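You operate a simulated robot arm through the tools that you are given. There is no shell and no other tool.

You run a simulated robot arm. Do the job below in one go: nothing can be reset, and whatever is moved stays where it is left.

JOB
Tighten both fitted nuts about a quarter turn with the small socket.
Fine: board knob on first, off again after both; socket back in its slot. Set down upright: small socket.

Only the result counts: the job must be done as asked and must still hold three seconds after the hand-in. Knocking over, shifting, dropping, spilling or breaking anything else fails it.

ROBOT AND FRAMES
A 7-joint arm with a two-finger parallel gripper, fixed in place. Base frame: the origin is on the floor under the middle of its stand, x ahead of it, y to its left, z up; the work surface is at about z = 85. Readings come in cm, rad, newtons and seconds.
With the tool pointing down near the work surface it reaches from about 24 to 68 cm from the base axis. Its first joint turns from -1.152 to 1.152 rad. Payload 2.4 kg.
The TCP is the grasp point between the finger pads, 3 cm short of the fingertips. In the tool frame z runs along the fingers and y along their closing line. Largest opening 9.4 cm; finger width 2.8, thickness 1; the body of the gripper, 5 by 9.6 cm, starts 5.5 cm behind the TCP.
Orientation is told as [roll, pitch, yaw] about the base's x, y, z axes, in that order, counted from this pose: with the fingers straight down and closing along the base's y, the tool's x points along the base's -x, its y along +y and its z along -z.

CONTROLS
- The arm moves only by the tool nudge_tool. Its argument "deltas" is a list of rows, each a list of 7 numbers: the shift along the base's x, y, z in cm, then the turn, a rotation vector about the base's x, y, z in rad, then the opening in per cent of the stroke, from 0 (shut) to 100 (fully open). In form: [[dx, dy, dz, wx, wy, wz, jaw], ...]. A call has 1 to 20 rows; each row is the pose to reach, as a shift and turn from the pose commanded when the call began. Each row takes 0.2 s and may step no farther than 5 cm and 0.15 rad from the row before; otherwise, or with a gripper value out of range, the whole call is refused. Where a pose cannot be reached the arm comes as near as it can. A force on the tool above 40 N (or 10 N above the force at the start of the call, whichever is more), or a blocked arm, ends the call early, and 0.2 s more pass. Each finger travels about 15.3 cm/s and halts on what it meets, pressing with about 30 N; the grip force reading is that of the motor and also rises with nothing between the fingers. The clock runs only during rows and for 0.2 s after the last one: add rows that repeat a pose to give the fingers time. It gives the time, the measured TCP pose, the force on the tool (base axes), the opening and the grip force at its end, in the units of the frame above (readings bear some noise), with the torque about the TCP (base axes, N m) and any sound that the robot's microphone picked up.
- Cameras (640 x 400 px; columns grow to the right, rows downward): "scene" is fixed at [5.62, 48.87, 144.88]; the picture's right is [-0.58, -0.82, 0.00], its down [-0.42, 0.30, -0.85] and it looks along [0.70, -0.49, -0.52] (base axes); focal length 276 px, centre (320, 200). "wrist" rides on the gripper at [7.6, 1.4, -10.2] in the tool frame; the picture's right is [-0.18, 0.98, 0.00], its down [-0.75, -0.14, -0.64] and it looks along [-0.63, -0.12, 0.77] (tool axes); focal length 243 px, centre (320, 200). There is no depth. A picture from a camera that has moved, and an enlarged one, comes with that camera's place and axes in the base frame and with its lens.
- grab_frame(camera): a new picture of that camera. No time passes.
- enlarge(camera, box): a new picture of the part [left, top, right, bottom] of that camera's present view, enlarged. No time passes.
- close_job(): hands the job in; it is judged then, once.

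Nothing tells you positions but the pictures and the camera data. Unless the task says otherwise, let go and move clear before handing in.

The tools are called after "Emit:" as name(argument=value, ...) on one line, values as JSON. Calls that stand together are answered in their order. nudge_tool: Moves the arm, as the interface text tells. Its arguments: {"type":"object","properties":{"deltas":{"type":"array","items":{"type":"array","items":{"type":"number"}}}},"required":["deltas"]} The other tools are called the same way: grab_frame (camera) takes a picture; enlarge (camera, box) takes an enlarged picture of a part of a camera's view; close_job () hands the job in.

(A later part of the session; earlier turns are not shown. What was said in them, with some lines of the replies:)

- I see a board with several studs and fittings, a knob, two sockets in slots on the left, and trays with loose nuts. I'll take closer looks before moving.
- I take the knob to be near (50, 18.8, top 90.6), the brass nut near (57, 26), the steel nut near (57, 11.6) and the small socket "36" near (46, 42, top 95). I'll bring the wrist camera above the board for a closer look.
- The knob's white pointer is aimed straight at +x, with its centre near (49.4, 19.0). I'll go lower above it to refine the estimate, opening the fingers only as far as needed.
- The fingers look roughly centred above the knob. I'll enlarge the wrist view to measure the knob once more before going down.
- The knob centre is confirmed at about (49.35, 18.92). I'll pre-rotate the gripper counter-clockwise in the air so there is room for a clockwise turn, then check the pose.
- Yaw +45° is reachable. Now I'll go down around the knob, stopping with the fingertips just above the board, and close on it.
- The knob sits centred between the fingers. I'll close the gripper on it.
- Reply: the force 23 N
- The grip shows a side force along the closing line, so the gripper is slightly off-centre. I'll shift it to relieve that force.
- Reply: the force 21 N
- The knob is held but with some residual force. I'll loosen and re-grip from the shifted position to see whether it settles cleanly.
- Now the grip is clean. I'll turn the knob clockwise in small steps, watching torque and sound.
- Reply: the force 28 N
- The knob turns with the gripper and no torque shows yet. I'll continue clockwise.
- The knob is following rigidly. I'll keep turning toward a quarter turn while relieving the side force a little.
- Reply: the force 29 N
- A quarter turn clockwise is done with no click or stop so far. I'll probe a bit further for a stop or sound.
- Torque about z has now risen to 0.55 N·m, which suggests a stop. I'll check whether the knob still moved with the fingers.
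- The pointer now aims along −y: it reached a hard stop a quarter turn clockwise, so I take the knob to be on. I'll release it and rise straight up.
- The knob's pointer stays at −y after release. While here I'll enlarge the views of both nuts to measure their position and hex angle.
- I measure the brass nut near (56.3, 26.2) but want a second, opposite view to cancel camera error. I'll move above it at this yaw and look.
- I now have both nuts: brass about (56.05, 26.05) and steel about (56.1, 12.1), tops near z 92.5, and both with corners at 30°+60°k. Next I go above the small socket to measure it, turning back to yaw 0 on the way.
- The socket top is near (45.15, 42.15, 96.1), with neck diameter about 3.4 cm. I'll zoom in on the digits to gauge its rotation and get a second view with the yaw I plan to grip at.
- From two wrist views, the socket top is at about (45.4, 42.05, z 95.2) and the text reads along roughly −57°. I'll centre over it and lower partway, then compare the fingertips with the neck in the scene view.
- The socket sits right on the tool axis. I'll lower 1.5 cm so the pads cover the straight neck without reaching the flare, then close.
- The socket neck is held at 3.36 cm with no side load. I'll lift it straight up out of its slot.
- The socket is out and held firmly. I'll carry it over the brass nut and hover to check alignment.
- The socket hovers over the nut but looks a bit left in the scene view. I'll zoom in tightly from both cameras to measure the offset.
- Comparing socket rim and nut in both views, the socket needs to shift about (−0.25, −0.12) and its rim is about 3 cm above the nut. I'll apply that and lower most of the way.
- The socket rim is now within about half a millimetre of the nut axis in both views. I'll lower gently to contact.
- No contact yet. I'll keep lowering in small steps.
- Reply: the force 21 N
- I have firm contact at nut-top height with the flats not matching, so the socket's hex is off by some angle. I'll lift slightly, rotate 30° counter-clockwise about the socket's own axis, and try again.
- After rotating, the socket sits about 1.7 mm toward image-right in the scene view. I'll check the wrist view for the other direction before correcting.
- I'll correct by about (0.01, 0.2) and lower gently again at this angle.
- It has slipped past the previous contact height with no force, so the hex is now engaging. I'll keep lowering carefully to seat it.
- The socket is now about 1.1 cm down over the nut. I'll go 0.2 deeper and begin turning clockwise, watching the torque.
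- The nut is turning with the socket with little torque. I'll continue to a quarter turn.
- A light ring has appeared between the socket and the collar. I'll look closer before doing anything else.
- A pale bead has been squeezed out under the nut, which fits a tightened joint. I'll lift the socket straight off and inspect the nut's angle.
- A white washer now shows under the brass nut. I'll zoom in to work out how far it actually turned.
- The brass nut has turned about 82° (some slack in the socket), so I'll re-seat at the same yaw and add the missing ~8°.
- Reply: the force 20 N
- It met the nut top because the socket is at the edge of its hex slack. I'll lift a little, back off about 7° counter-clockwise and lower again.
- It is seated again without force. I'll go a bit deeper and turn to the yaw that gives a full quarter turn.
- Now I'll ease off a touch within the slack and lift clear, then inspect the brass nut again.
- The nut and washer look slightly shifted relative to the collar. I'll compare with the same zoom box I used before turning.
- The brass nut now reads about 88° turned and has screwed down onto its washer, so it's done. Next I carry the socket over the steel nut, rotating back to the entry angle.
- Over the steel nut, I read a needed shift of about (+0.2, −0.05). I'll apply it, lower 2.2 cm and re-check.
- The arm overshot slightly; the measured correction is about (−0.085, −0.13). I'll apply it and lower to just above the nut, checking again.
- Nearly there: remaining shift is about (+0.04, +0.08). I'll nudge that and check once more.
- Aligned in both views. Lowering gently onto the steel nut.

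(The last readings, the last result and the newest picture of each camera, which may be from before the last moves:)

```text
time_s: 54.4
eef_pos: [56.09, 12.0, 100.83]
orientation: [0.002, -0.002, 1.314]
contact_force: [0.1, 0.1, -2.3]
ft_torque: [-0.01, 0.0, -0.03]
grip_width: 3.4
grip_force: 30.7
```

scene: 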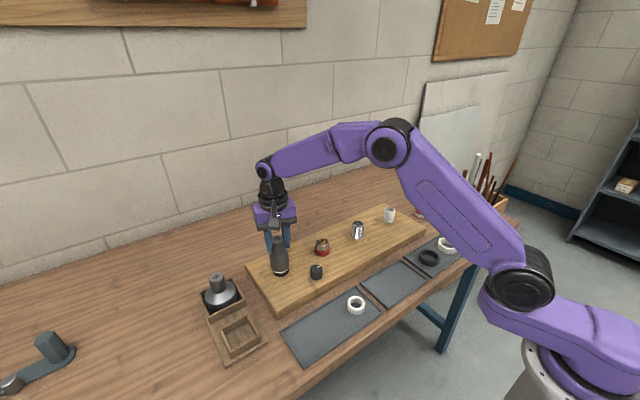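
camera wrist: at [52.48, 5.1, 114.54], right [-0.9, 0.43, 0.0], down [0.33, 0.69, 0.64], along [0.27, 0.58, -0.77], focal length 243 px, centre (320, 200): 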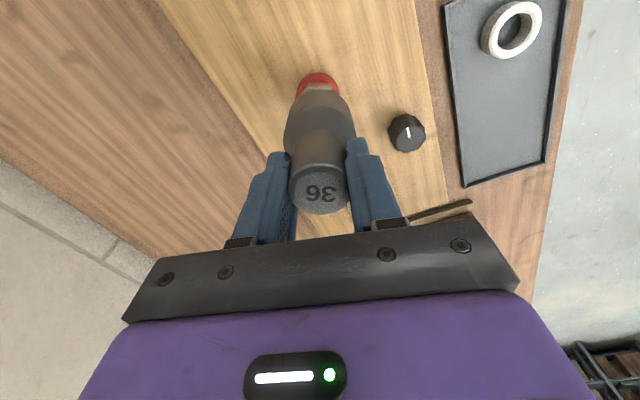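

No resistance below the nut-top height, so it's going on. I'll lower it the rest of the way.

Emit:
nudge_tool(deltas=[[0, 0, -0.2, 0, 0, 0, 20], [0, 0, -0.4, 0, 0, 0, 20], [0, 0, -0.6, 0, 0, 0, 20], [0, 0, -0.8, 0, 0, 0, 20], [0, 0, -0.8, 0, 0, 0, 20]])

Emit:
enlarge(camera="scene", box=[297, 212, 347, 262])

```text
time_s: 55.6
eef_pos: [56.16, 12.07, 100.02]
orientation: [0.0, 0.0, 1.312]
contact_force: [0.1, -0.8, -2.5]
ft_torque: [-0.01, 0.01, -0.01]
grip_width: 3.39
grip_force: 29.2
```

```text
8.00 times, centred on (322, 237) of scene
camera zoom: at [5.62, 48.87, 144.88], right [-0.58, -0.82, 0.0], down [-0.42, 0.3, -0.85], along [0.7, -0.49, -0.52], focal length 2210 px, centre (304, -96)
```

zoom: 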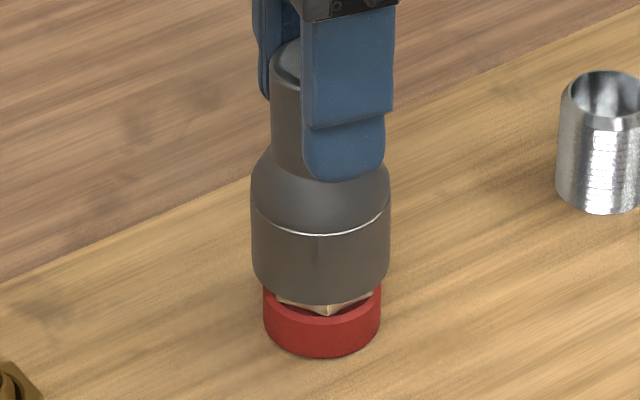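

Seated on the steel nut. I'll go 0.2 cm deeper and start the clockwise turn.

Emit:
nudge_tool(deltas=[[0, 0, -0.2, 0, 0, 0, 20], [0, 0, -0.2, 0, 0, -0.12, 20], [0, 0, -0.2, 0, 0, -0.24, 20], [0, 0, -0.2, 0, 0, -0.36, 20], [0, 0, -0.2, 0, 0, -0.48, 20], [0, 0, -0.2, 0, 0, -0.6, 20], [0, 0, -0.2, 0, 0, -0.6, 20]])

Emit:
enlarge(camera="wrist", box=[240, 75, 400, 215])

```text
time_s: 57.2
eef_pos: [56.05, 12.11, 99.99]
orientation: [0.001, 0.0, 0.711]
contact_force: [-2.2, 0.0, -0.5]
ft_torque: [0.01, 0.1, 0.05]
grip_width: 3.39
grip_force: 30.2
```

```text
2.86 times, centred on (320, 145) of wrist
camera zoom: at [49.29, 8.22, 110.23], right [-0.5, 0.87, 0.0], down [0.66, 0.38, 0.64], along [0.56, 0.32, -0.77], focal length 693 px, centre (320, 357)
```

zoom: 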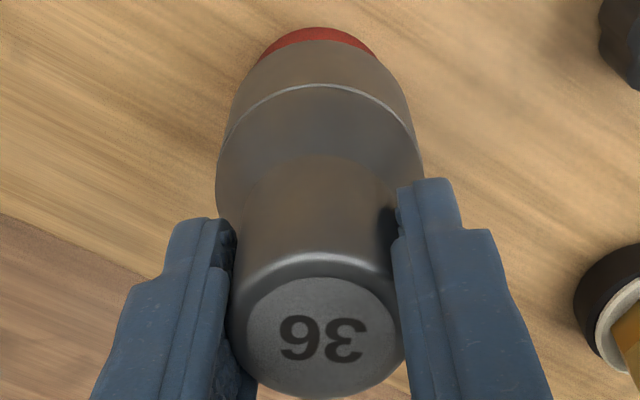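

The steel nut is following. Continuing the turn.

Emit:
nudge_tool(deltas=[[0, 0, 0, 0, 0, -0.12, 20], [0, 0, 0, 0, 0, -0.24, 20], [0, 0, 0, 0, 0, -0.36, 20], [0, 0, 0, 0, 0, -0.48, 20], [0, 0, 0, 0, 0, -0.6, 20], [0, 0, 0, 0, 0, -0.6, 20]])

Emit:
enlarge(camera="scene", box=[297, 212, 347, 262])

```text
time_s: 58.6
eef_pos: [56.1, 12.07, 99.86]
orientation: [0.0, 0.0, 0.111]
contact_force: [0.4, 0.8, -2.0]
ft_torque: [0.01, -0.02, -0.04]
grip_width: 3.37
grip_force: 30.1
```

```text
8.00 times, centred on (322, 237) of scene
camera zoom: at [5.62, 48.87, 144.88], right [-0.58, -0.82, 0.0], down [-0.42, 0.3, -0.85], along [0.7, -0.49, -0.52], focal length 2210 px, centre (304, -96)
```

zoom: 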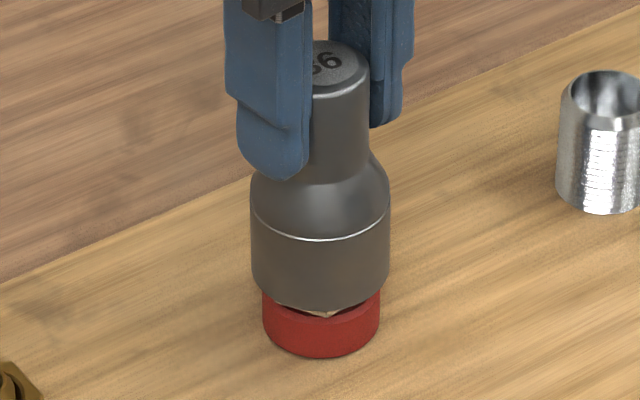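

At roughly 60° of nut rotation a corner faces front again, as expected. I'll finish the last part of the turn.

Emit:
nudge_tool(deltas=[[0, 0, 0, 0, 0, -0.12, 20], [0, 0, 0, 0, 0, -0.24, 20], [0, 0, 0, 0, 0, -0.36, 20], [0, 0, 0, 0, 0, -0.46, 20], [0, 0, 0, 0, 0, -0.52, 20], [0, 0, 0, 0, 0, -0.52, 20]])

Emit:
enlarge(camera="scene", box=[297, 212, 347, 262])

Emit:
enlarge(camera="wrist", box=[240, 75, 400, 215])

```text
time_s: 60.0
eef_pos: [56.14, 12.09, 99.91]
orientation: [-0.001, -0.001, -0.408]
contact_force: [1.8, 0.8, -0.7]
ft_torque: [0.12, -0.19, 0.04]
grip_width: 3.37
grip_force: 29.9
```

```text
8.00 times, centred on (322, 237) of scene
camera zoom: at [5.62, 48.87, 144.88], right [-0.58, -0.82, 0.0], down [-0.42, 0.3, -0.85], along [0.7, -0.49, -0.52], focal length 2210 px, centre (304, -96)
```

zoom: 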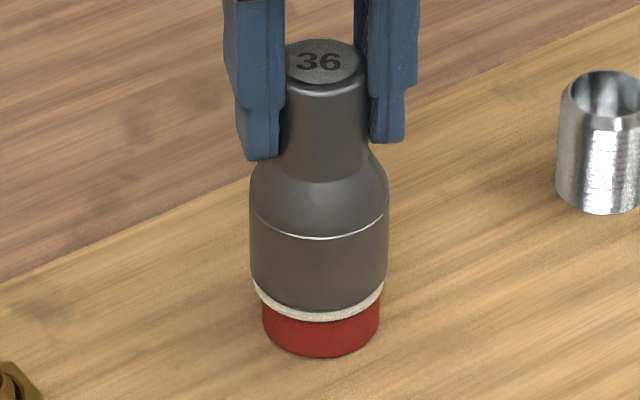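

```text
2.86 times, centred on (320, 145) of wrist
camera zoom: at [49.66, 16.43, 110.25], right [0.56, 0.83, 0.0], down [0.63, -0.43, 0.64], along [0.53, -0.36, -0.77], focal length 693 px, centre (320, 357)
```

zoom: 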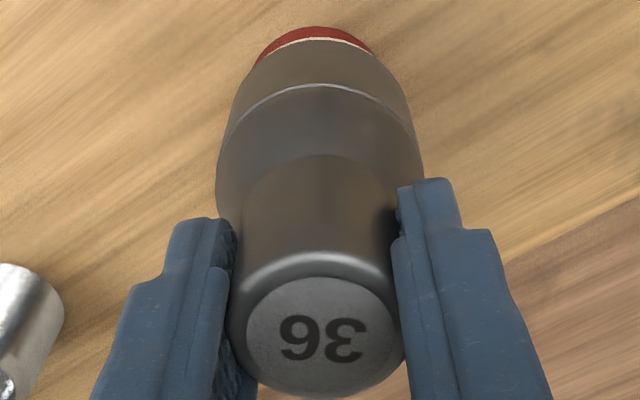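

The washer has now appeared under the steel nut as well. I'll ease off within the slack, lift clear and check both nuts.

Emit:
nudge_tool(deltas=[[0, 0, 0, 0, 0, 0.08, 20], [0, 0, 0.4, 0, 0, 0.08, 20], [0, 0, 0.9, 0, 0, 0.08, 20], [0, 0, 1.5, 0, 0, 0.08, 20], [0, 0, 2.5, 0, 0, 0.08, 20], [0, 0, 4.5, 0, 0, 0.08, 20], [0, 0, 7.5, 0, 0, 0.08, 20], [0, 0, 7.5, 0, 0, 0.08, 20]])

Emit:
enlarge(camera="scene", box=[307, 232, 339, 264])

Emit:
enlarge(camera="scene", box=[264, 230, 344, 290])

Emit:
grab_frame(camera="wrist")

```text
time_s: 61.8
eef_pos: [56.06, 11.88, 107.33]
orientation: [0.0, 0.001, -0.328]
contact_force: [-0.1, 0.4, -2.3]
ft_torque: [0.02, 0.0, -0.01]
grip_width: 3.36
grip_force: 30.0
```

```text
12.50 times, centred on (323, 248) of scene
camera zoom: at [5.62, 48.87, 144.88], right [-0.58, -0.82, 0.0], down [-0.42, 0.3, -0.85], along [0.7, -0.49, -0.52], focal length 3454 px, centre (282, -400)
```

zoom: 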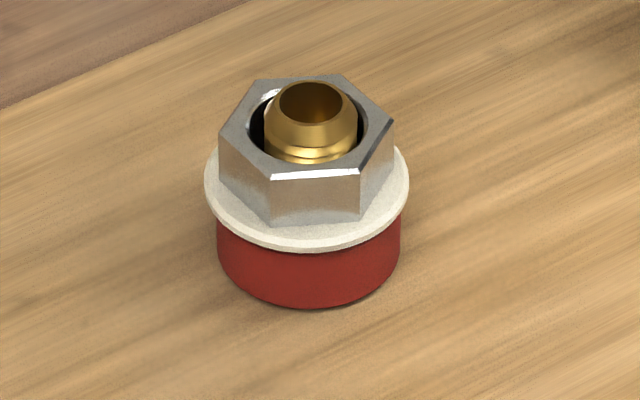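

```text
6.67 times, centred on (304, 260) of scene
camera zoom: at [5.62, 48.87, 144.88], right [-0.58, -0.82, 0.0], down [-0.42, 0.3, -0.85], along [0.7, -0.49, -0.52], focal length 1842 px, centre (427, -200)
```

zoom: 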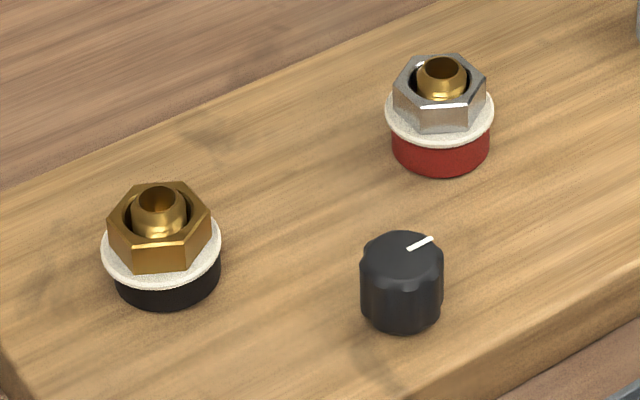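

```text
taken
camera wrist: at [49.26, 15.7, 117.68], right [0.49, 0.87, 0.0], down [0.67, -0.38, 0.64], along [0.56, -0.32, -0.77], focal length 243 px, centre (320, 200)
```

wrist: 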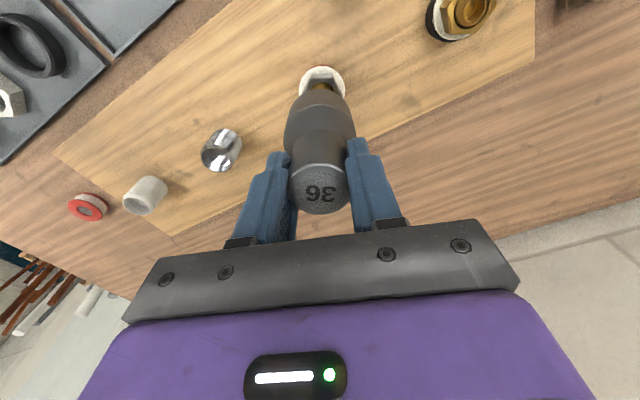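

Steel reads about 91° and brass about 88°, so both are at a quarter turn. Now I carry the socket back above its slot at the same yaw I picked it up with.

Emit:
nudge_tool(deltas=[[-1.18, 3.34, 0.5, 0, 0, 0.124, 20], [-2.36, 6.68, 1, 0, 0, 0.248, 20], [-3.54, 10.02, 1, 0, 0, 0.372, 20], [-4.72, 13.36, 1, 0, 0, 0.496, 20], [-5.9, 16.7, 1, 0, 0, 0.62, 20], [-7.08, 20.04, 1, 0, 0, 0.744, 20], [-8.26, 23.38, 1, 0, 0, 0.868, 20], [-9.44, 26.72, 1, 0, 0, 0.992, 20], [-10.58, 30.03, 1, 0, 0, 1.11, 20], [-10.58, 30.03, 1, 0, 0, 1.11, 20], [-10.58, 30.03, 0, 0, 0, 1.11, 20], [-10.58, 30.03, 0, 0, 0, 1.11, 20]])

Emit:
grab_frame(camera="wrist")

Emit:
enlarge(camera="scene", box=[190, 265, 280, 365])

```text
time_s: 64.4
eef_pos: [45.51, 42.23, 107.34]
orientation: [-0.001, 0.001, 0.784]
contact_force: [-0.5, -0.2, -2.1]
ft_torque: [-0.01, 0.04, -0.01]
grip_width: 3.33
grip_force: 29.8
```

```text
taken
camera wrist: at [39.09, 37.89, 117.86], right [-0.56, 0.83, 0.0], down [0.63, 0.43, 0.64], along [0.53, 0.36, -0.77], focal length 243 px, centre (320, 200)
```

wrist: 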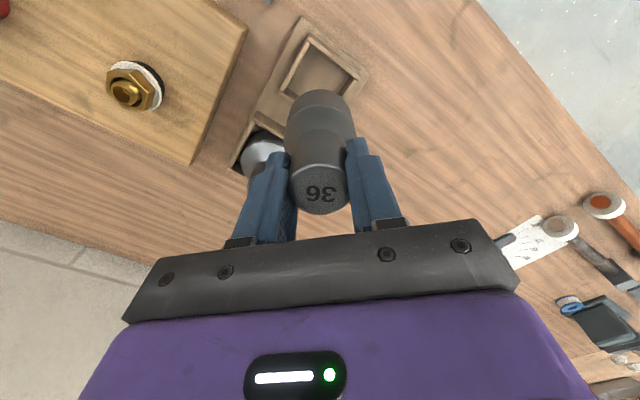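

```text
4.00 times, centred on (235, 315) of scene
camera zoom: at [5.62, 48.87, 144.88], right [-0.58, -0.82, 0.0], down [-0.42, 0.3, -0.85], along [0.7, -0.49, -0.52], focal length 1105 px, centre (660, -260)
```

zoom: 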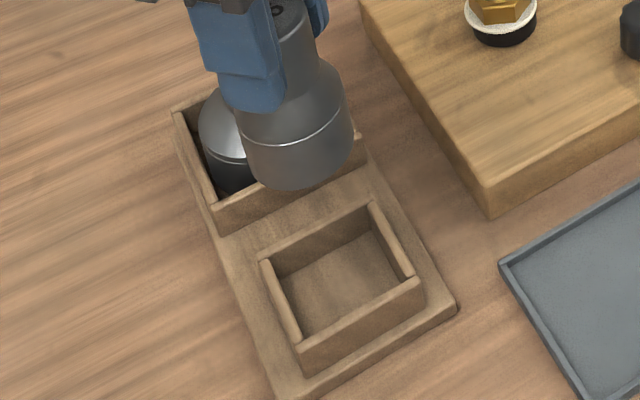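

I'm 0.3 cm off the recorded pick-up point in y, so I'll correct that and lower until the socket is just at the slot's rim.

Emit:
nudge_tool(deltas=[[-0.02, -0.15, 0, 0, 0, 0, 20], [-0.02, -0.29, -1, 0, 0, 0, 20], [-0.02, -0.29, -3, 0, 0, 0, 20], [-0.02, -0.29, -5, 0, 0, 0, 20], [-0.02, -0.29, -7, 0, 0, 0, 20], [-0.02, -0.29, -8, 0, 0, 0, 20], [-0.02, -0.29, -8, 0, 0, 0, 20]])

Emit:
grab_frame(camera="wrist")

Emit:
enlarge(camera="scene", box=[190, 265, 280, 365])

Emit:
enlarge(camera="wrist", box=[240, 60, 400, 200])

```text
time_s: 66.0
eef_pos: [45.4, 41.8, 99.43]
orientation: [-0.001, 0.001, 0.781]
contact_force: [-0.4, 1.1, -1.5]
ft_torque: [-0.01, 0.02, -0.01]
grip_width: 3.36
grip_force: 30.1
```

```text
taken
camera wrist: at [39.01, 37.41, 109.66], right [-0.56, 0.83, 0.0], down [0.63, 0.43, 0.64], along [0.53, 0.36, -0.77], focal length 243 px, centre (320, 200)
```

wrist: 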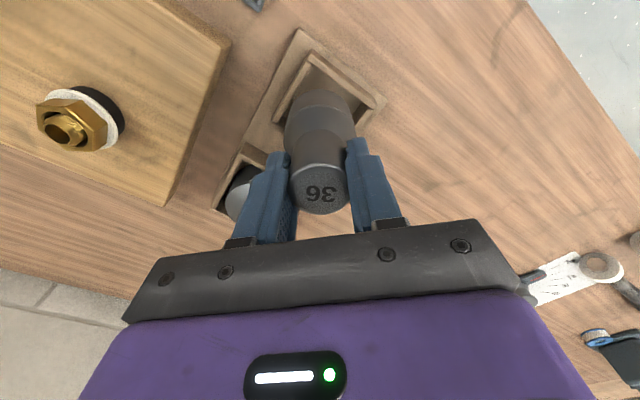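

```text
4.00 times, centred on (235, 315) of scene
camera zoom: at [5.62, 48.87, 144.88], right [-0.58, -0.82, 0.0], down [-0.42, 0.3, -0.85], along [0.7, -0.49, -0.52], focal length 1105 px, centre (660, -260)
```

zoom: 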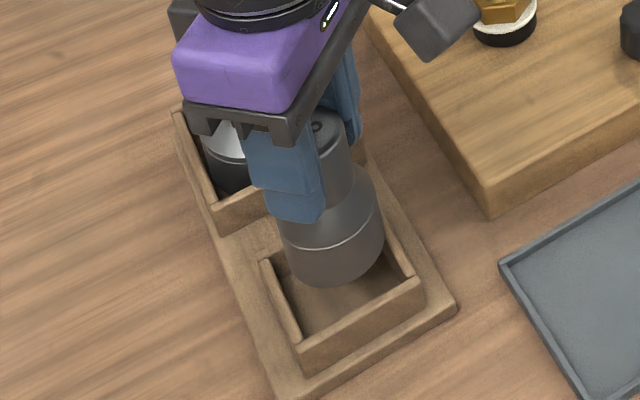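

```text
2.86 times, centred on (320, 130) of wrist
camera zoom: at [39.01, 37.41, 109.66], right [-0.56, 0.83, 0.0], down [0.63, 0.43, 0.64], along [0.53, 0.36, -0.77], focal length 693 px, centre (320, 400)
```

zoom: 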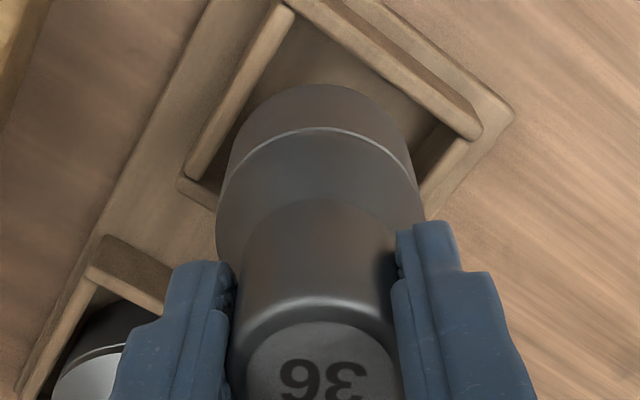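

I overshot a little; correcting by (+0.05, +0.15) and lowering into the slot slowly.

Emit:
nudge_tool(deltas=[[0.04, 0.12, 0, 0, 0, 0, 20], [0.04, 0.12, -0.8, 0, 0, 0, 20], [0.04, 0.12, -1.6, 0, 0, 0, 20], [0.04, 0.12, -2.4, 0, 0, 0, 20], [0.04, 0.12, -3.2, 0, 0, 0, 20], [0.04, 0.12, -3.2, 0, 0, 0, 20]])

Emit:
enlarge(camera="scene", box=[190, 265, 280, 365])

Emit:
enlarge(camera="wrist", box=[240, 60, 400, 200])

```text
time_s: 67.4
eef_pos: [45.36, 41.95, 96.15]
orientation: [-0.001, 0.0, 0.781]
contact_force: [-0.5, -0.9, -1.8]
ft_torque: [-0.01, 0.01, -0.01]
grip_width: 3.34
grip_force: 29.8
```

```text
4.00 times, centred on (235, 315) of scene
camera zoom: at [5.62, 48.87, 144.88], right [-0.58, -0.82, 0.0], down [-0.42, 0.3, -0.85], along [0.7, -0.49, -0.52], focal length 1105 px, centre (660, -260)
```

zoom: 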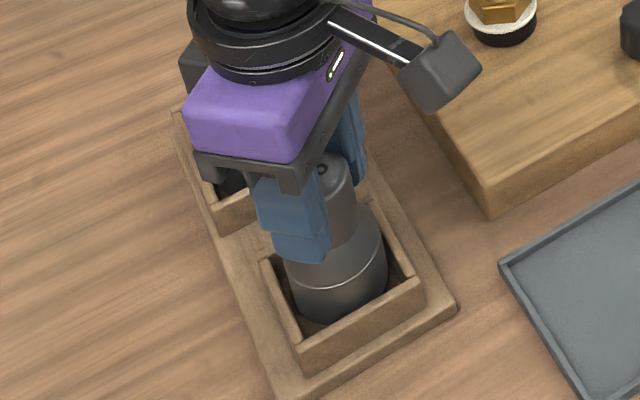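

```text
2.86 times, centred on (320, 130) of wrist
camera zoom: at [39.07, 37.62, 106.51], right [-0.56, 0.83, 0.0], down [0.63, 0.43, 0.64], along [0.53, 0.36, -0.77], focal length 693 px, centre (320, 400)
```

zoom: 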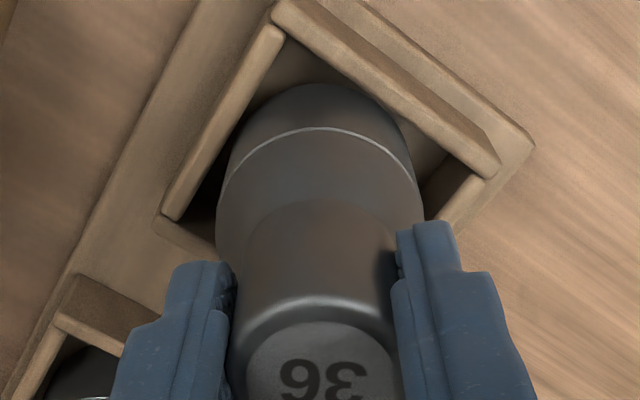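

The socket is exactly on the recorded spot and inside the slot. I'll lower in small steps to the floor.

Emit:
nudge_tool(deltas=[[0, 0, -0.25, 0, 0, 0, 20], [0, 0, -0.5, 0, 0, 0, 20], [0, 0, -0.75, 0, 0, 0, 20], [0, 0, -0.75, 0, 0, 0, 20]])

```text
time_s: 68.4
eef_pos: [45.4, 41.79, 95.34]
orientation: [-0.001, 0.0, 0.782]
contact_force: [0.5, 0.3, -2.3]
ft_torque: [0.03, -0.01, 0.0]
grip_width: 3.37
grip_force: 30.0
```

Emit:
nudge_tool(deltas=[[0, 0, -0.15, 0, 0, 0, 20], [0, 0, -0.3, 0, 0, 0, 20], [0, 0, -0.3, 0, 0, 0, 20]])

```text
time_s: 69.2
eef_pos: [45.48, 41.72, 95.07]
orientation: [0.0, 0.002, 0.783]
contact_force: [-0.2, 0.2, -1.4]
ft_torque: [-0.02, 0.0, -0.02]
grip_width: 3.36
grip_force: 30.2
```

Still hanging freely, so the socket rode up slightly in the grip. A few more small steps.

Emit:
nudge_tool(deltas=[[0, 0, -0.12, 0, 0, 0, 20], [0, 0, -0.24, 0, 0, 0, 20], [0, 0, -0.24, 0, 0, 0, 20]])

Emit:
enlarge(camera="scene", box=[190, 265, 280, 365])

Emit:
enlarge(camera="wrist", box=[240, 60, 400, 200])

```text
time_s: 70.0
eef_pos: [45.58, 41.89, 95.02]
orientation: [0.0, 0.0, 0.783]
contact_force: [-2.1, -3.4, 5.8]
ft_torque: [-0.02, 0.02, 0.01]
grip_width: 3.35
grip_force: 30.1
```

```text
4.00 times, centred on (235, 315) of scene
camera zoom: at [5.6, 48.85, 144.89], right [-0.58, -0.82, 0.0], down [-0.42, 0.3, -0.85], along [0.7, -0.49, -0.52], focal length 1105 px, centre (660, -260)
```

zoom: 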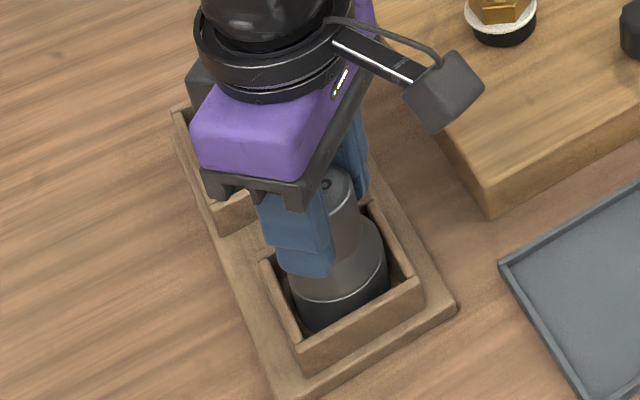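

```text
2.86 times, centred on (320, 130) of wrist
camera zoom: at [39.08, 37.59, 105.25], right [-0.56, 0.83, 0.0], down [0.63, 0.43, 0.64], along [0.53, 0.36, -0.77], focal length 693 px, centre (320, 400)
```

zoom: 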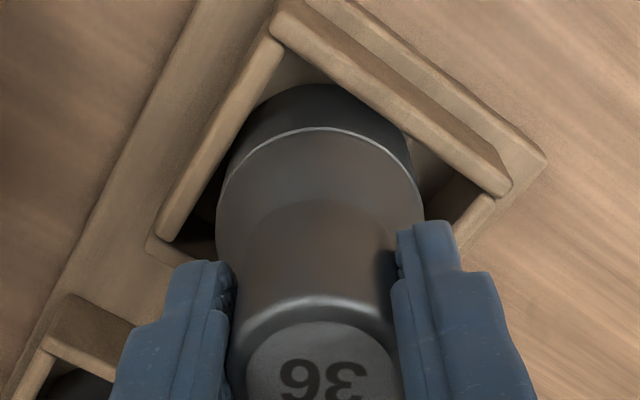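

The socket rests on the slot floor with light force. I'll open the fingers and rise straight up.

Emit:
nudge_tool(deltas=[[0, 0, 0, 0, 0, 0, 45], [0, 0, 0.1, 0, 0, 0, 60], [0, 0, 0.1, 0, 0, 0, 70], [0, 0, 1.5, 0, 0, 0, 70], [0, 0, 4, 0, 0, 0, 70], [0, 0, 7, 0, 0, 0, 70], [0, 0, 10, 0, 0, 0, 70], [0, 0, 10, 0, 0, 0, 70]])

Emit:
grab_frame(camera="wrist")

Emit:
enlarge(camera="scene", box=[190, 265, 280, 365])

```text
time_s: 71.8
eef_pos: [45.49, 41.74, 105.03]
orientation: [0.0, 0.0, 0.783]
contact_force: [-0.2, 1.0, -0.5]
ft_torque: [-0.03, -0.02, 0.02]
grip_width: 6.58
grip_force: 0.2
```

```text
taken
camera wrist: at [39.1, 37.47, 115.34], right [-0.56, 0.83, 0.0], down [0.63, 0.43, 0.64], along [0.53, 0.36, -0.77], focal length 243 px, centre (320, 200)
```

wrist: 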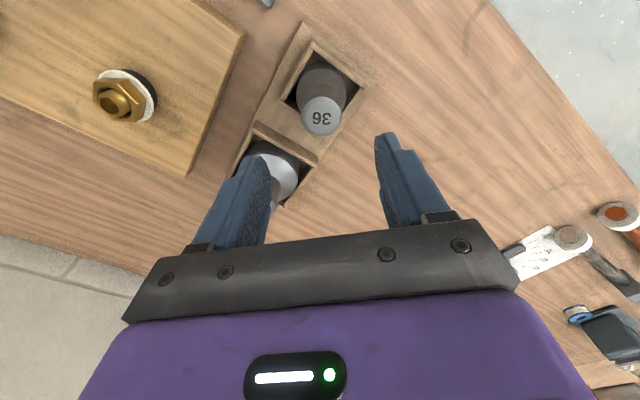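

```text
4.00 times, centred on (235, 315) of scene
camera zoom: at [5.62, 48.87, 144.88], right [-0.58, -0.82, 0.0], down [-0.42, 0.3, -0.85], along [0.7, -0.49, -0.52], focal length 1105 px, centre (660, -260)
```

zoom: 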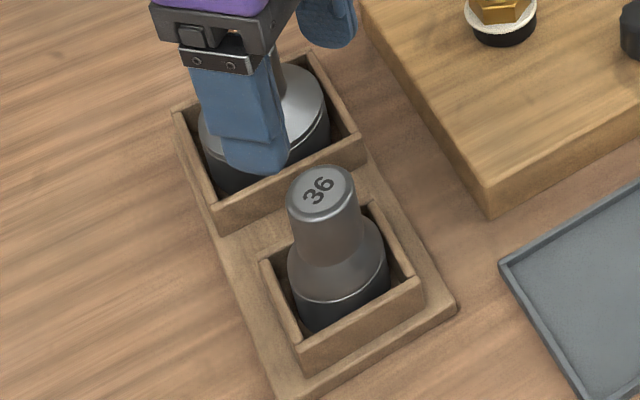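

The small socket stands upright in its slot again. Next is switching the knob back off: I'll go above it, rotating to −45° so I can turn it counter-clockwise a quarter turn.

Emit:
nudge_tool(deltas=[[0.3, -1.9, 0, 0, 0, -0.13, 70], [0.6, -3.8, 0, 0, 0, -0.26, 70], [0.9, -5.7, 0, 0, 0, -0.39, 70], [1.2, -7.6, 0, 0, 0, -0.52, 70], [1.5, -9.5, 0, 0, 0, -0.65, 70], [1.8, -11.4, 0, 0, 0, -0.78, 70], [2.1, -13.3, 0, 0, 0, -0.91, 70], [2.4, -15.2, 0, 0, 0, -1.04, 70], [2.7, -17.1, 0, 0, 0, -1.17, 70], [3, -19, 0, 0, 0, -1.3, 70], [3.3, -20.9, 0, 0, 0, -1.43, 70], [3.58, -22.85, 0, 0, 0, -1.57, 70], [3.58, -22.85, -3, 0, 0, -1.57, 70], [3.58, -22.85, -6, 0, 0, -1.57, 70], [3.58, -22.85, -6, 0, 0, -1.57, 70]])

Emit:
grab_frame(camera="wrist")

Emit:
enlarge(camera="wrist", box=[220, 70, 420, 195])

Emit:
grab_frame(camera="scene")

```text
time_s: 75.0
eef_pos: [49.16, 18.76, 98.87]
orientation: [-0.001, 0.0, -0.789]
contact_force: [0.4, 0.5, 0.3]
ft_torque: [-0.01, -0.01, 0.01]
grip_width: 6.57
grip_force: 0.1
```

```text
taken
camera wrist: at [44.77, 25.24, 109.22], right [0.83, 0.56, 0.0], down [0.43, -0.63, 0.64], along [0.36, -0.53, -0.77], focal length 243 px, centre (320, 200)
```

wrist: 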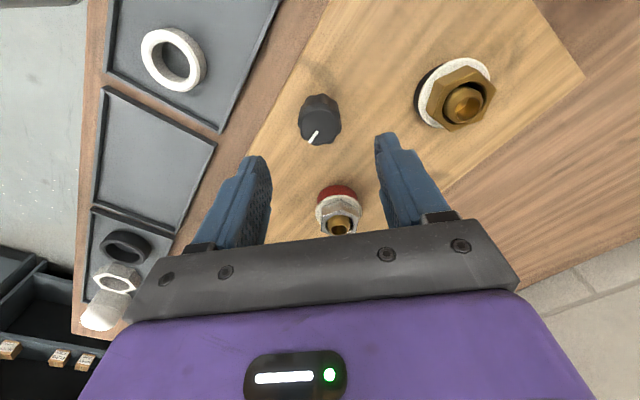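

```text
3.20 times, centred on (320, 132) of wrist
camera zoom: at [44.77, 25.24, 109.22], right [0.83, 0.56, 0.0], down [0.43, -0.63, 0.64], along [0.36, -0.53, -0.77], focal length 776 px, centre (320, 416)
```

zoom: 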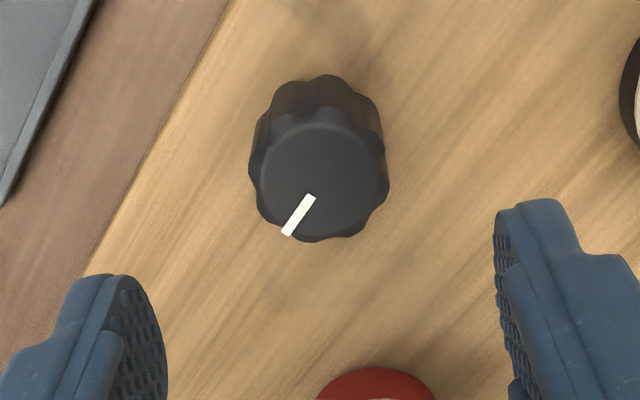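

```text
taken
```

scene: 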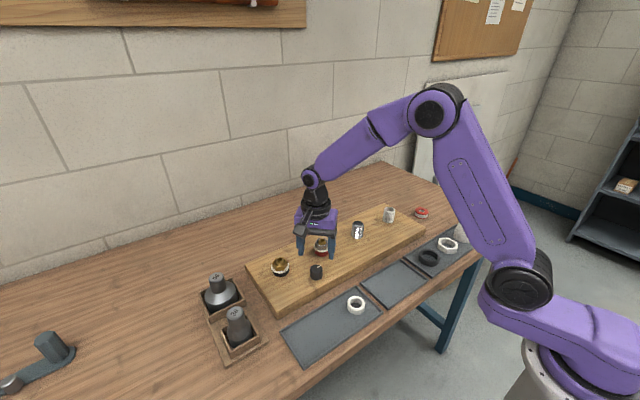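

The gripper is centred over the knob. I'll lower around it to the same height as before.

Emit:
nudge_tool(deltas=[[0, 0, -2, 0, 0, 0, 70], [0, 0, -4, 0, 0, 0, 70], [0, 0, -6, 0, 0, 0, 70], [0, 0, -7.2, 0, 0, 0, 70], [0, 0, -7.2, 0, 0, 0, 70]])

Emit:
enlarge(camera="wrist", box=[220, 100, 420, 225])

```text
time_s: 76.2
eef_pos: [49.05, 19.09, 91.65]
orientation: [0.0, 0.0, -0.787]
contact_force: [-0.1, -0.1, -0.6]
ft_torque: [0.02, 0.01, 0.0]
grip_width: 6.59
grip_force: 0.1
```

```text
3.20 times, centred on (320, 162) of wrist
camera zoom: at [44.65, 25.58, 102.12], right [0.83, 0.56, 0.0], down [0.43, -0.63, 0.64], along [0.36, -0.53, -0.77], focal length 776 px, centre (320, 320)
```

zoom: 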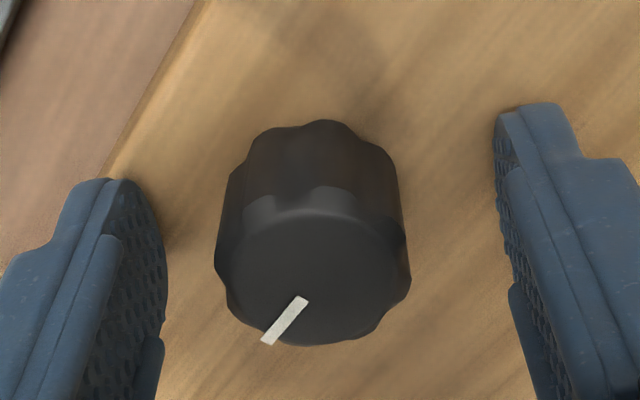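

The knob is 1.3 mm to the left of centre; I'll shift slightly and close on it.

Emit:
nudge_tool(deltas=[[-0.1, -0.07, 0, 0, 0, 0, 70], [-0.1, -0.07, 0, 0, 0, 0, 45], [-0.1, -0.07, 0, 0, 0, 0, 20], [-0.1, -0.07, 0, 0, 0, 0, 20]])

```text
time_s: 77.2
eef_pos: [48.98, 19.04, 91.7]
orientation: [0.0, 0.0, -0.788]
contact_force: [3.1, 2.2, -0.6]
ft_torque: [-0.33, 0.44, 0.04]
grip_width: 3.22
grip_force: 45.0
```

Gripped cleanly. I'll turn the knob counter-clockwise in steps toward its starting direction.

Emit:
nudge_tool(deltas=[[0, 0, 0, 0, 0, 0.1, 20], [0, 0, 0, 0, 0, 0.2, 20], [0, 0, 0, 0, 0, 0.3, 20], [0, 0, 0, 0, 0, 0.4, 20], [0, 0, 0, 0, 0, 0.5, 20], [0, 0, 0, 0, 0, 0.5, 20]])

```text
time_s: 78.6
eef_pos: [48.94, 18.94, 91.83]
orientation: [0.001, -0.003, -0.286]
contact_force: [4.0, 3.2, 10.2]
ft_torque: [-0.32, 1.24, 0.01]
grip_width: 3.28
grip_force: 45.0
```

Emit:
nudge_tool(deltas=[[0, 0, 0, 0, 0, 0.1, 20], [0, 0, 0, 0, 0, 0.2, 20], [0, 0, 0, 0, 0, 0.3, 20], [0, 0, 0, 0, 0, 0.4, 20], [0, 0, 0, 0, 0, 0.5, 20], [0, 0, 0, 0, 0, 0.5, 20]])

Emit:
enlarge(camera="wrist", box=[220, 100, 420, 225])

```text
time_s: 80.0
eef_pos: [49.15, 19.09, 91.71]
orientation: [0.001, 0.0, 0.216]
contact_force: [3.6, 6.8, 18.4]
ft_torque: [-0.75, 0.78, 0.02]
grip_width: 3.24
grip_force: 44.7
```

```text
3.20 times, centred on (320, 162) of wrist
camera zoom: at [41.19, 18.79, 102.06], right [-0.03, 1.0, 0.0], down [0.76, 0.02, 0.64], along [0.64, 0.02, -0.77], focal length 776 px, centre (320, 320)
```

zoom: 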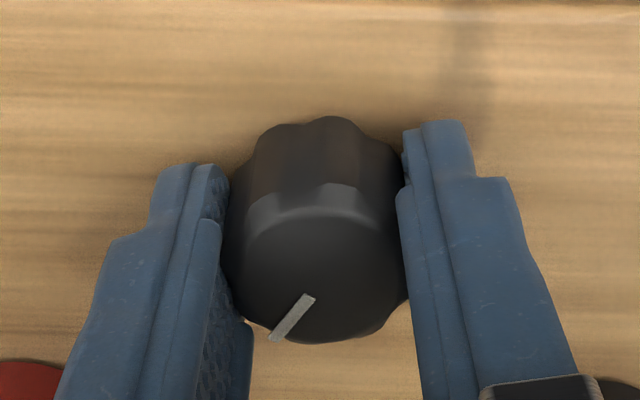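

The knob follows. I'll finish the remaining part of the quarter turn and feel for the off stop.

Emit:
nudge_tool(deltas=[[0, 0, 0, 0, 0, 0.1, 20], [0, 0, 0, 0, 0, 0.2, 20], [0, 0, 0, 0, 0, 0.3, 20], [0, 0, 0, 0, 0, 0.4, 20], [0, 0, 0, 0, 0, 0.5, 20], [0, 0, 0, 0, 0, 0.57, 20], [0, 0, 0, 0, 0, 0.57, 20]])

Emit:
enlarge(camera="wrist", box=[220, 100, 420, 225])

```text
time_s: 81.6
eef_pos: [48.95, 18.95, 91.89]
orientation: [0.001, 0.001, 0.784]
contact_force: [1.2, 6.9, 16.7]
ft_torque: [1.11, -0.28, -0.47]
grip_width: 3.23
grip_force: 45.2
```

```text
3.20 times, centred on (320, 162) of wrist
camera zoom: at [42.56, 14.64, 102.07], right [-0.56, 0.83, 0.0], down [0.63, 0.43, 0.64], along [0.53, 0.36, -0.77], focal length 776 px, centre (320, 320)
```

zoom: 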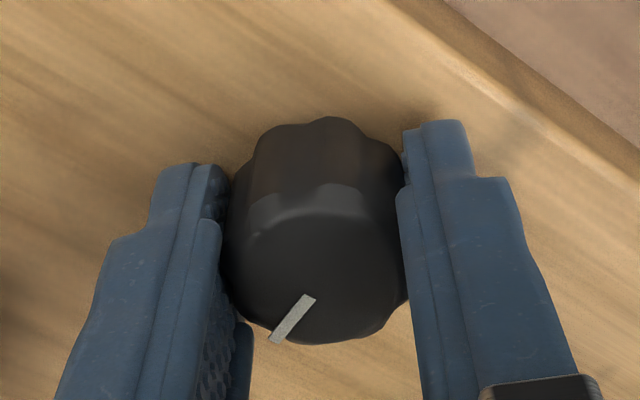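

Torque of −0.47 N·m shows the knob is against its off stop, confirming off/on are the two ends. I'll release and rise clear, then verify the pointer.

Emit:
nudge_tool(deltas=[[0, 0, 0, 0, 0, 0, 60], [0, 0, 0, 0, 0, 0, 70], [0, 0, 2, 0, 0, 0, 70], [0, 0, 5, 0, 0, 0, 70], [0, 0, 8, 0, 0, 0, 70], [0, 0, 12, 0, 0, 0, 70], [0, 0, 15, 0, 0, 0, 70], [0, 0, 15, 0, 0, 0, 70]])

Emit:
grab_frame(camera="wrist")

Emit:
enlarge(camera="scene", box=[264, 230, 344, 290])

Emit:
grab_frame(camera="scene")

```text
time_s: 83.4
eef_pos: [49.21, 18.94, 106.85]
orientation: [0.0, 0.001, 0.783]
contact_force: [0.5, -0.4, 0.6]
ft_torque: [-0.01, 0.0, -0.03]
grip_width: 6.57
grip_force: 0.1
```

```text
taken
camera wrist: at [42.87, 14.51, 117.15], right [-0.56, 0.83, 0.0], down [0.63, 0.43, 0.64], along [0.53, 0.36, -0.77], focal length 243 px, centre (320, 200)
```

wrist: 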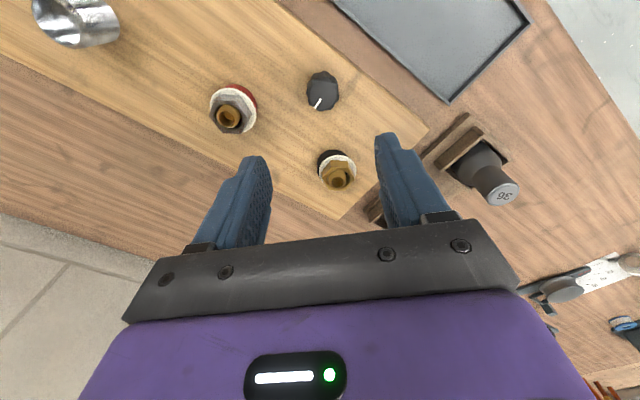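

```text
6.67 times, centred on (304, 260) of scene
camera zoom: at [5.62, 48.87, 144.88], right [-0.58, -0.82, 0.0], down [-0.42, 0.3, -0.85], along [0.7, -0.49, -0.52], focal length 1842 px, centre (427, -200)
```

zoom: 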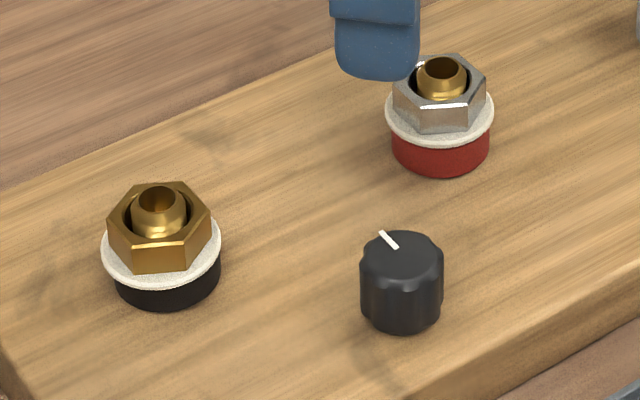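

```text
taken
```

scene: 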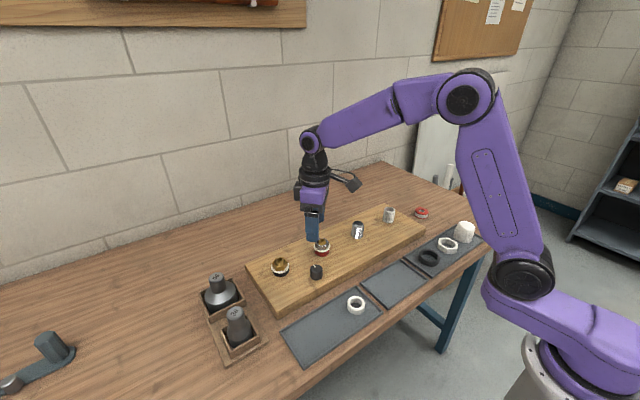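

The knob pointer is back at +x. I want a closer look at the brass fitting, since its collar looks slightly off-centre from the washer.

Emit:
enlarge(camera="wrist", box=[300, 135, 372, 200])

Emit:
enlarge(camera="wrist", box=[195, 70, 275, 140])

Emit:
enlarge(camera="scene", box=[272, 250, 304, 282])

Emit:
enlarge(camera="scene", box=[400, 195, 500, 280])

```text
6.15 times, centred on (336, 168) of wrist
camera zoom: at [42.87, 14.51, 117.15], right [-0.56, 0.83, 0.0], down [0.63, 0.43, 0.64], along [0.53, 0.36, -0.77], focal length 1493 px, centre (222, 400)
```

zoom: 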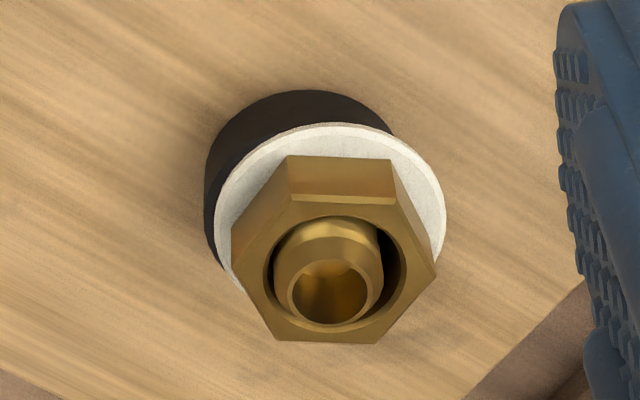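

```text
5.71 times, centred on (235, 105) of wrist
camera zoom: at [42.87, 14.51, 117.15], right [-0.56, 0.83, 0.0], down [0.63, 0.43, 0.64], along [0.53, 0.36, -0.77], focal length 1386 px, centre (806, 743)
```

zoom: 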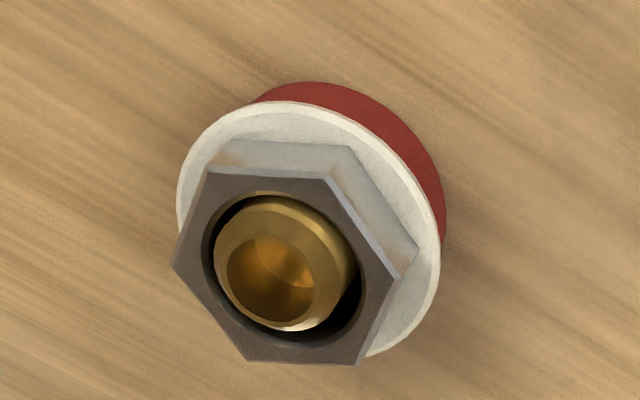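

```text
12.50 times, centred on (288, 266) of scene
camera zoom: at [5.62, 48.87, 144.88], right [-0.58, -0.82, 0.0], down [-0.42, 0.3, -0.85], along [0.7, -0.49, -0.52], focal length 3454 px, centre (720, -625)
```

zoom: 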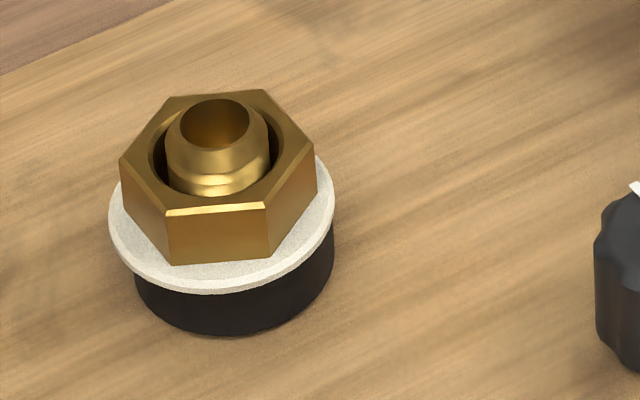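

```text
4.71 times, centred on (450, 238) of scene
camera zoom: at [5.62, 48.87, 144.88], right [-0.58, -0.82, 0.0], down [-0.42, 0.3, -0.85], along [0.7, -0.49, -0.52], focal length 1300 px, centre (-292, 24)
```

zoom: 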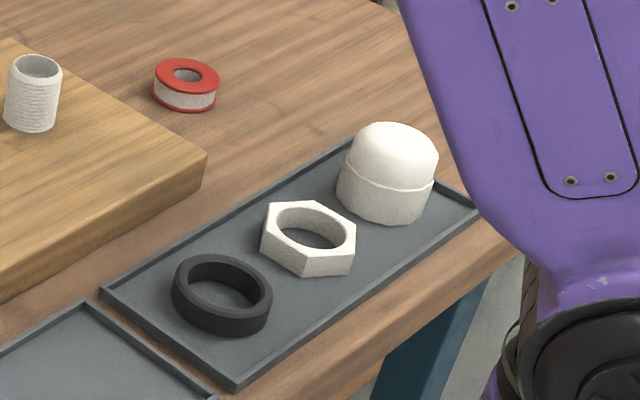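

Everything reads as done. The knob pointer matches its starting (off) position, both nuts are turned about a quarter turn clockwise (brass about 88°, steel about 91°), and the small socket is upright in its slot. The black collar under the brass nut has shifted by roughly 0.4 cm since before that turn; I'm leaving it rather than risk disturbing the tightened nut. The gripper is clear, so I'm handing in.

Emit:
close_job()

```text
The job is handed in.
```

I handed the job in with every step done, but the black collar under the brass nut shifted by about 0.4 cm while I was turning it. I left it there, because pushing it back could have disturbed the tightened nut. If a shift that small counts as moving something else, it could fail the job.

| Item | End state, as read from the pictures |
|---|---|
| Brass nut | Turned clockwise about 88°. The first turn gave only about 82° because the socket has some slack, so I re-seated it and turned the rest. |
| Steel nut | Turned clockwise about 91° in one turn. |
| Board knob | Turned on before the first nut and off after both, against its stop each time. The pointer is back where it started. There were no markings and no click, so I took clockwise as "on". |
| Small socket | Back in its slot, upright. |

A white washer showed under each nut near the end of its turn. I took that as a sign of tightening, not a fault.

I saw no change in the large socket, the trays or the other loose parts. The gripper was open and clear above the board at hand-in.
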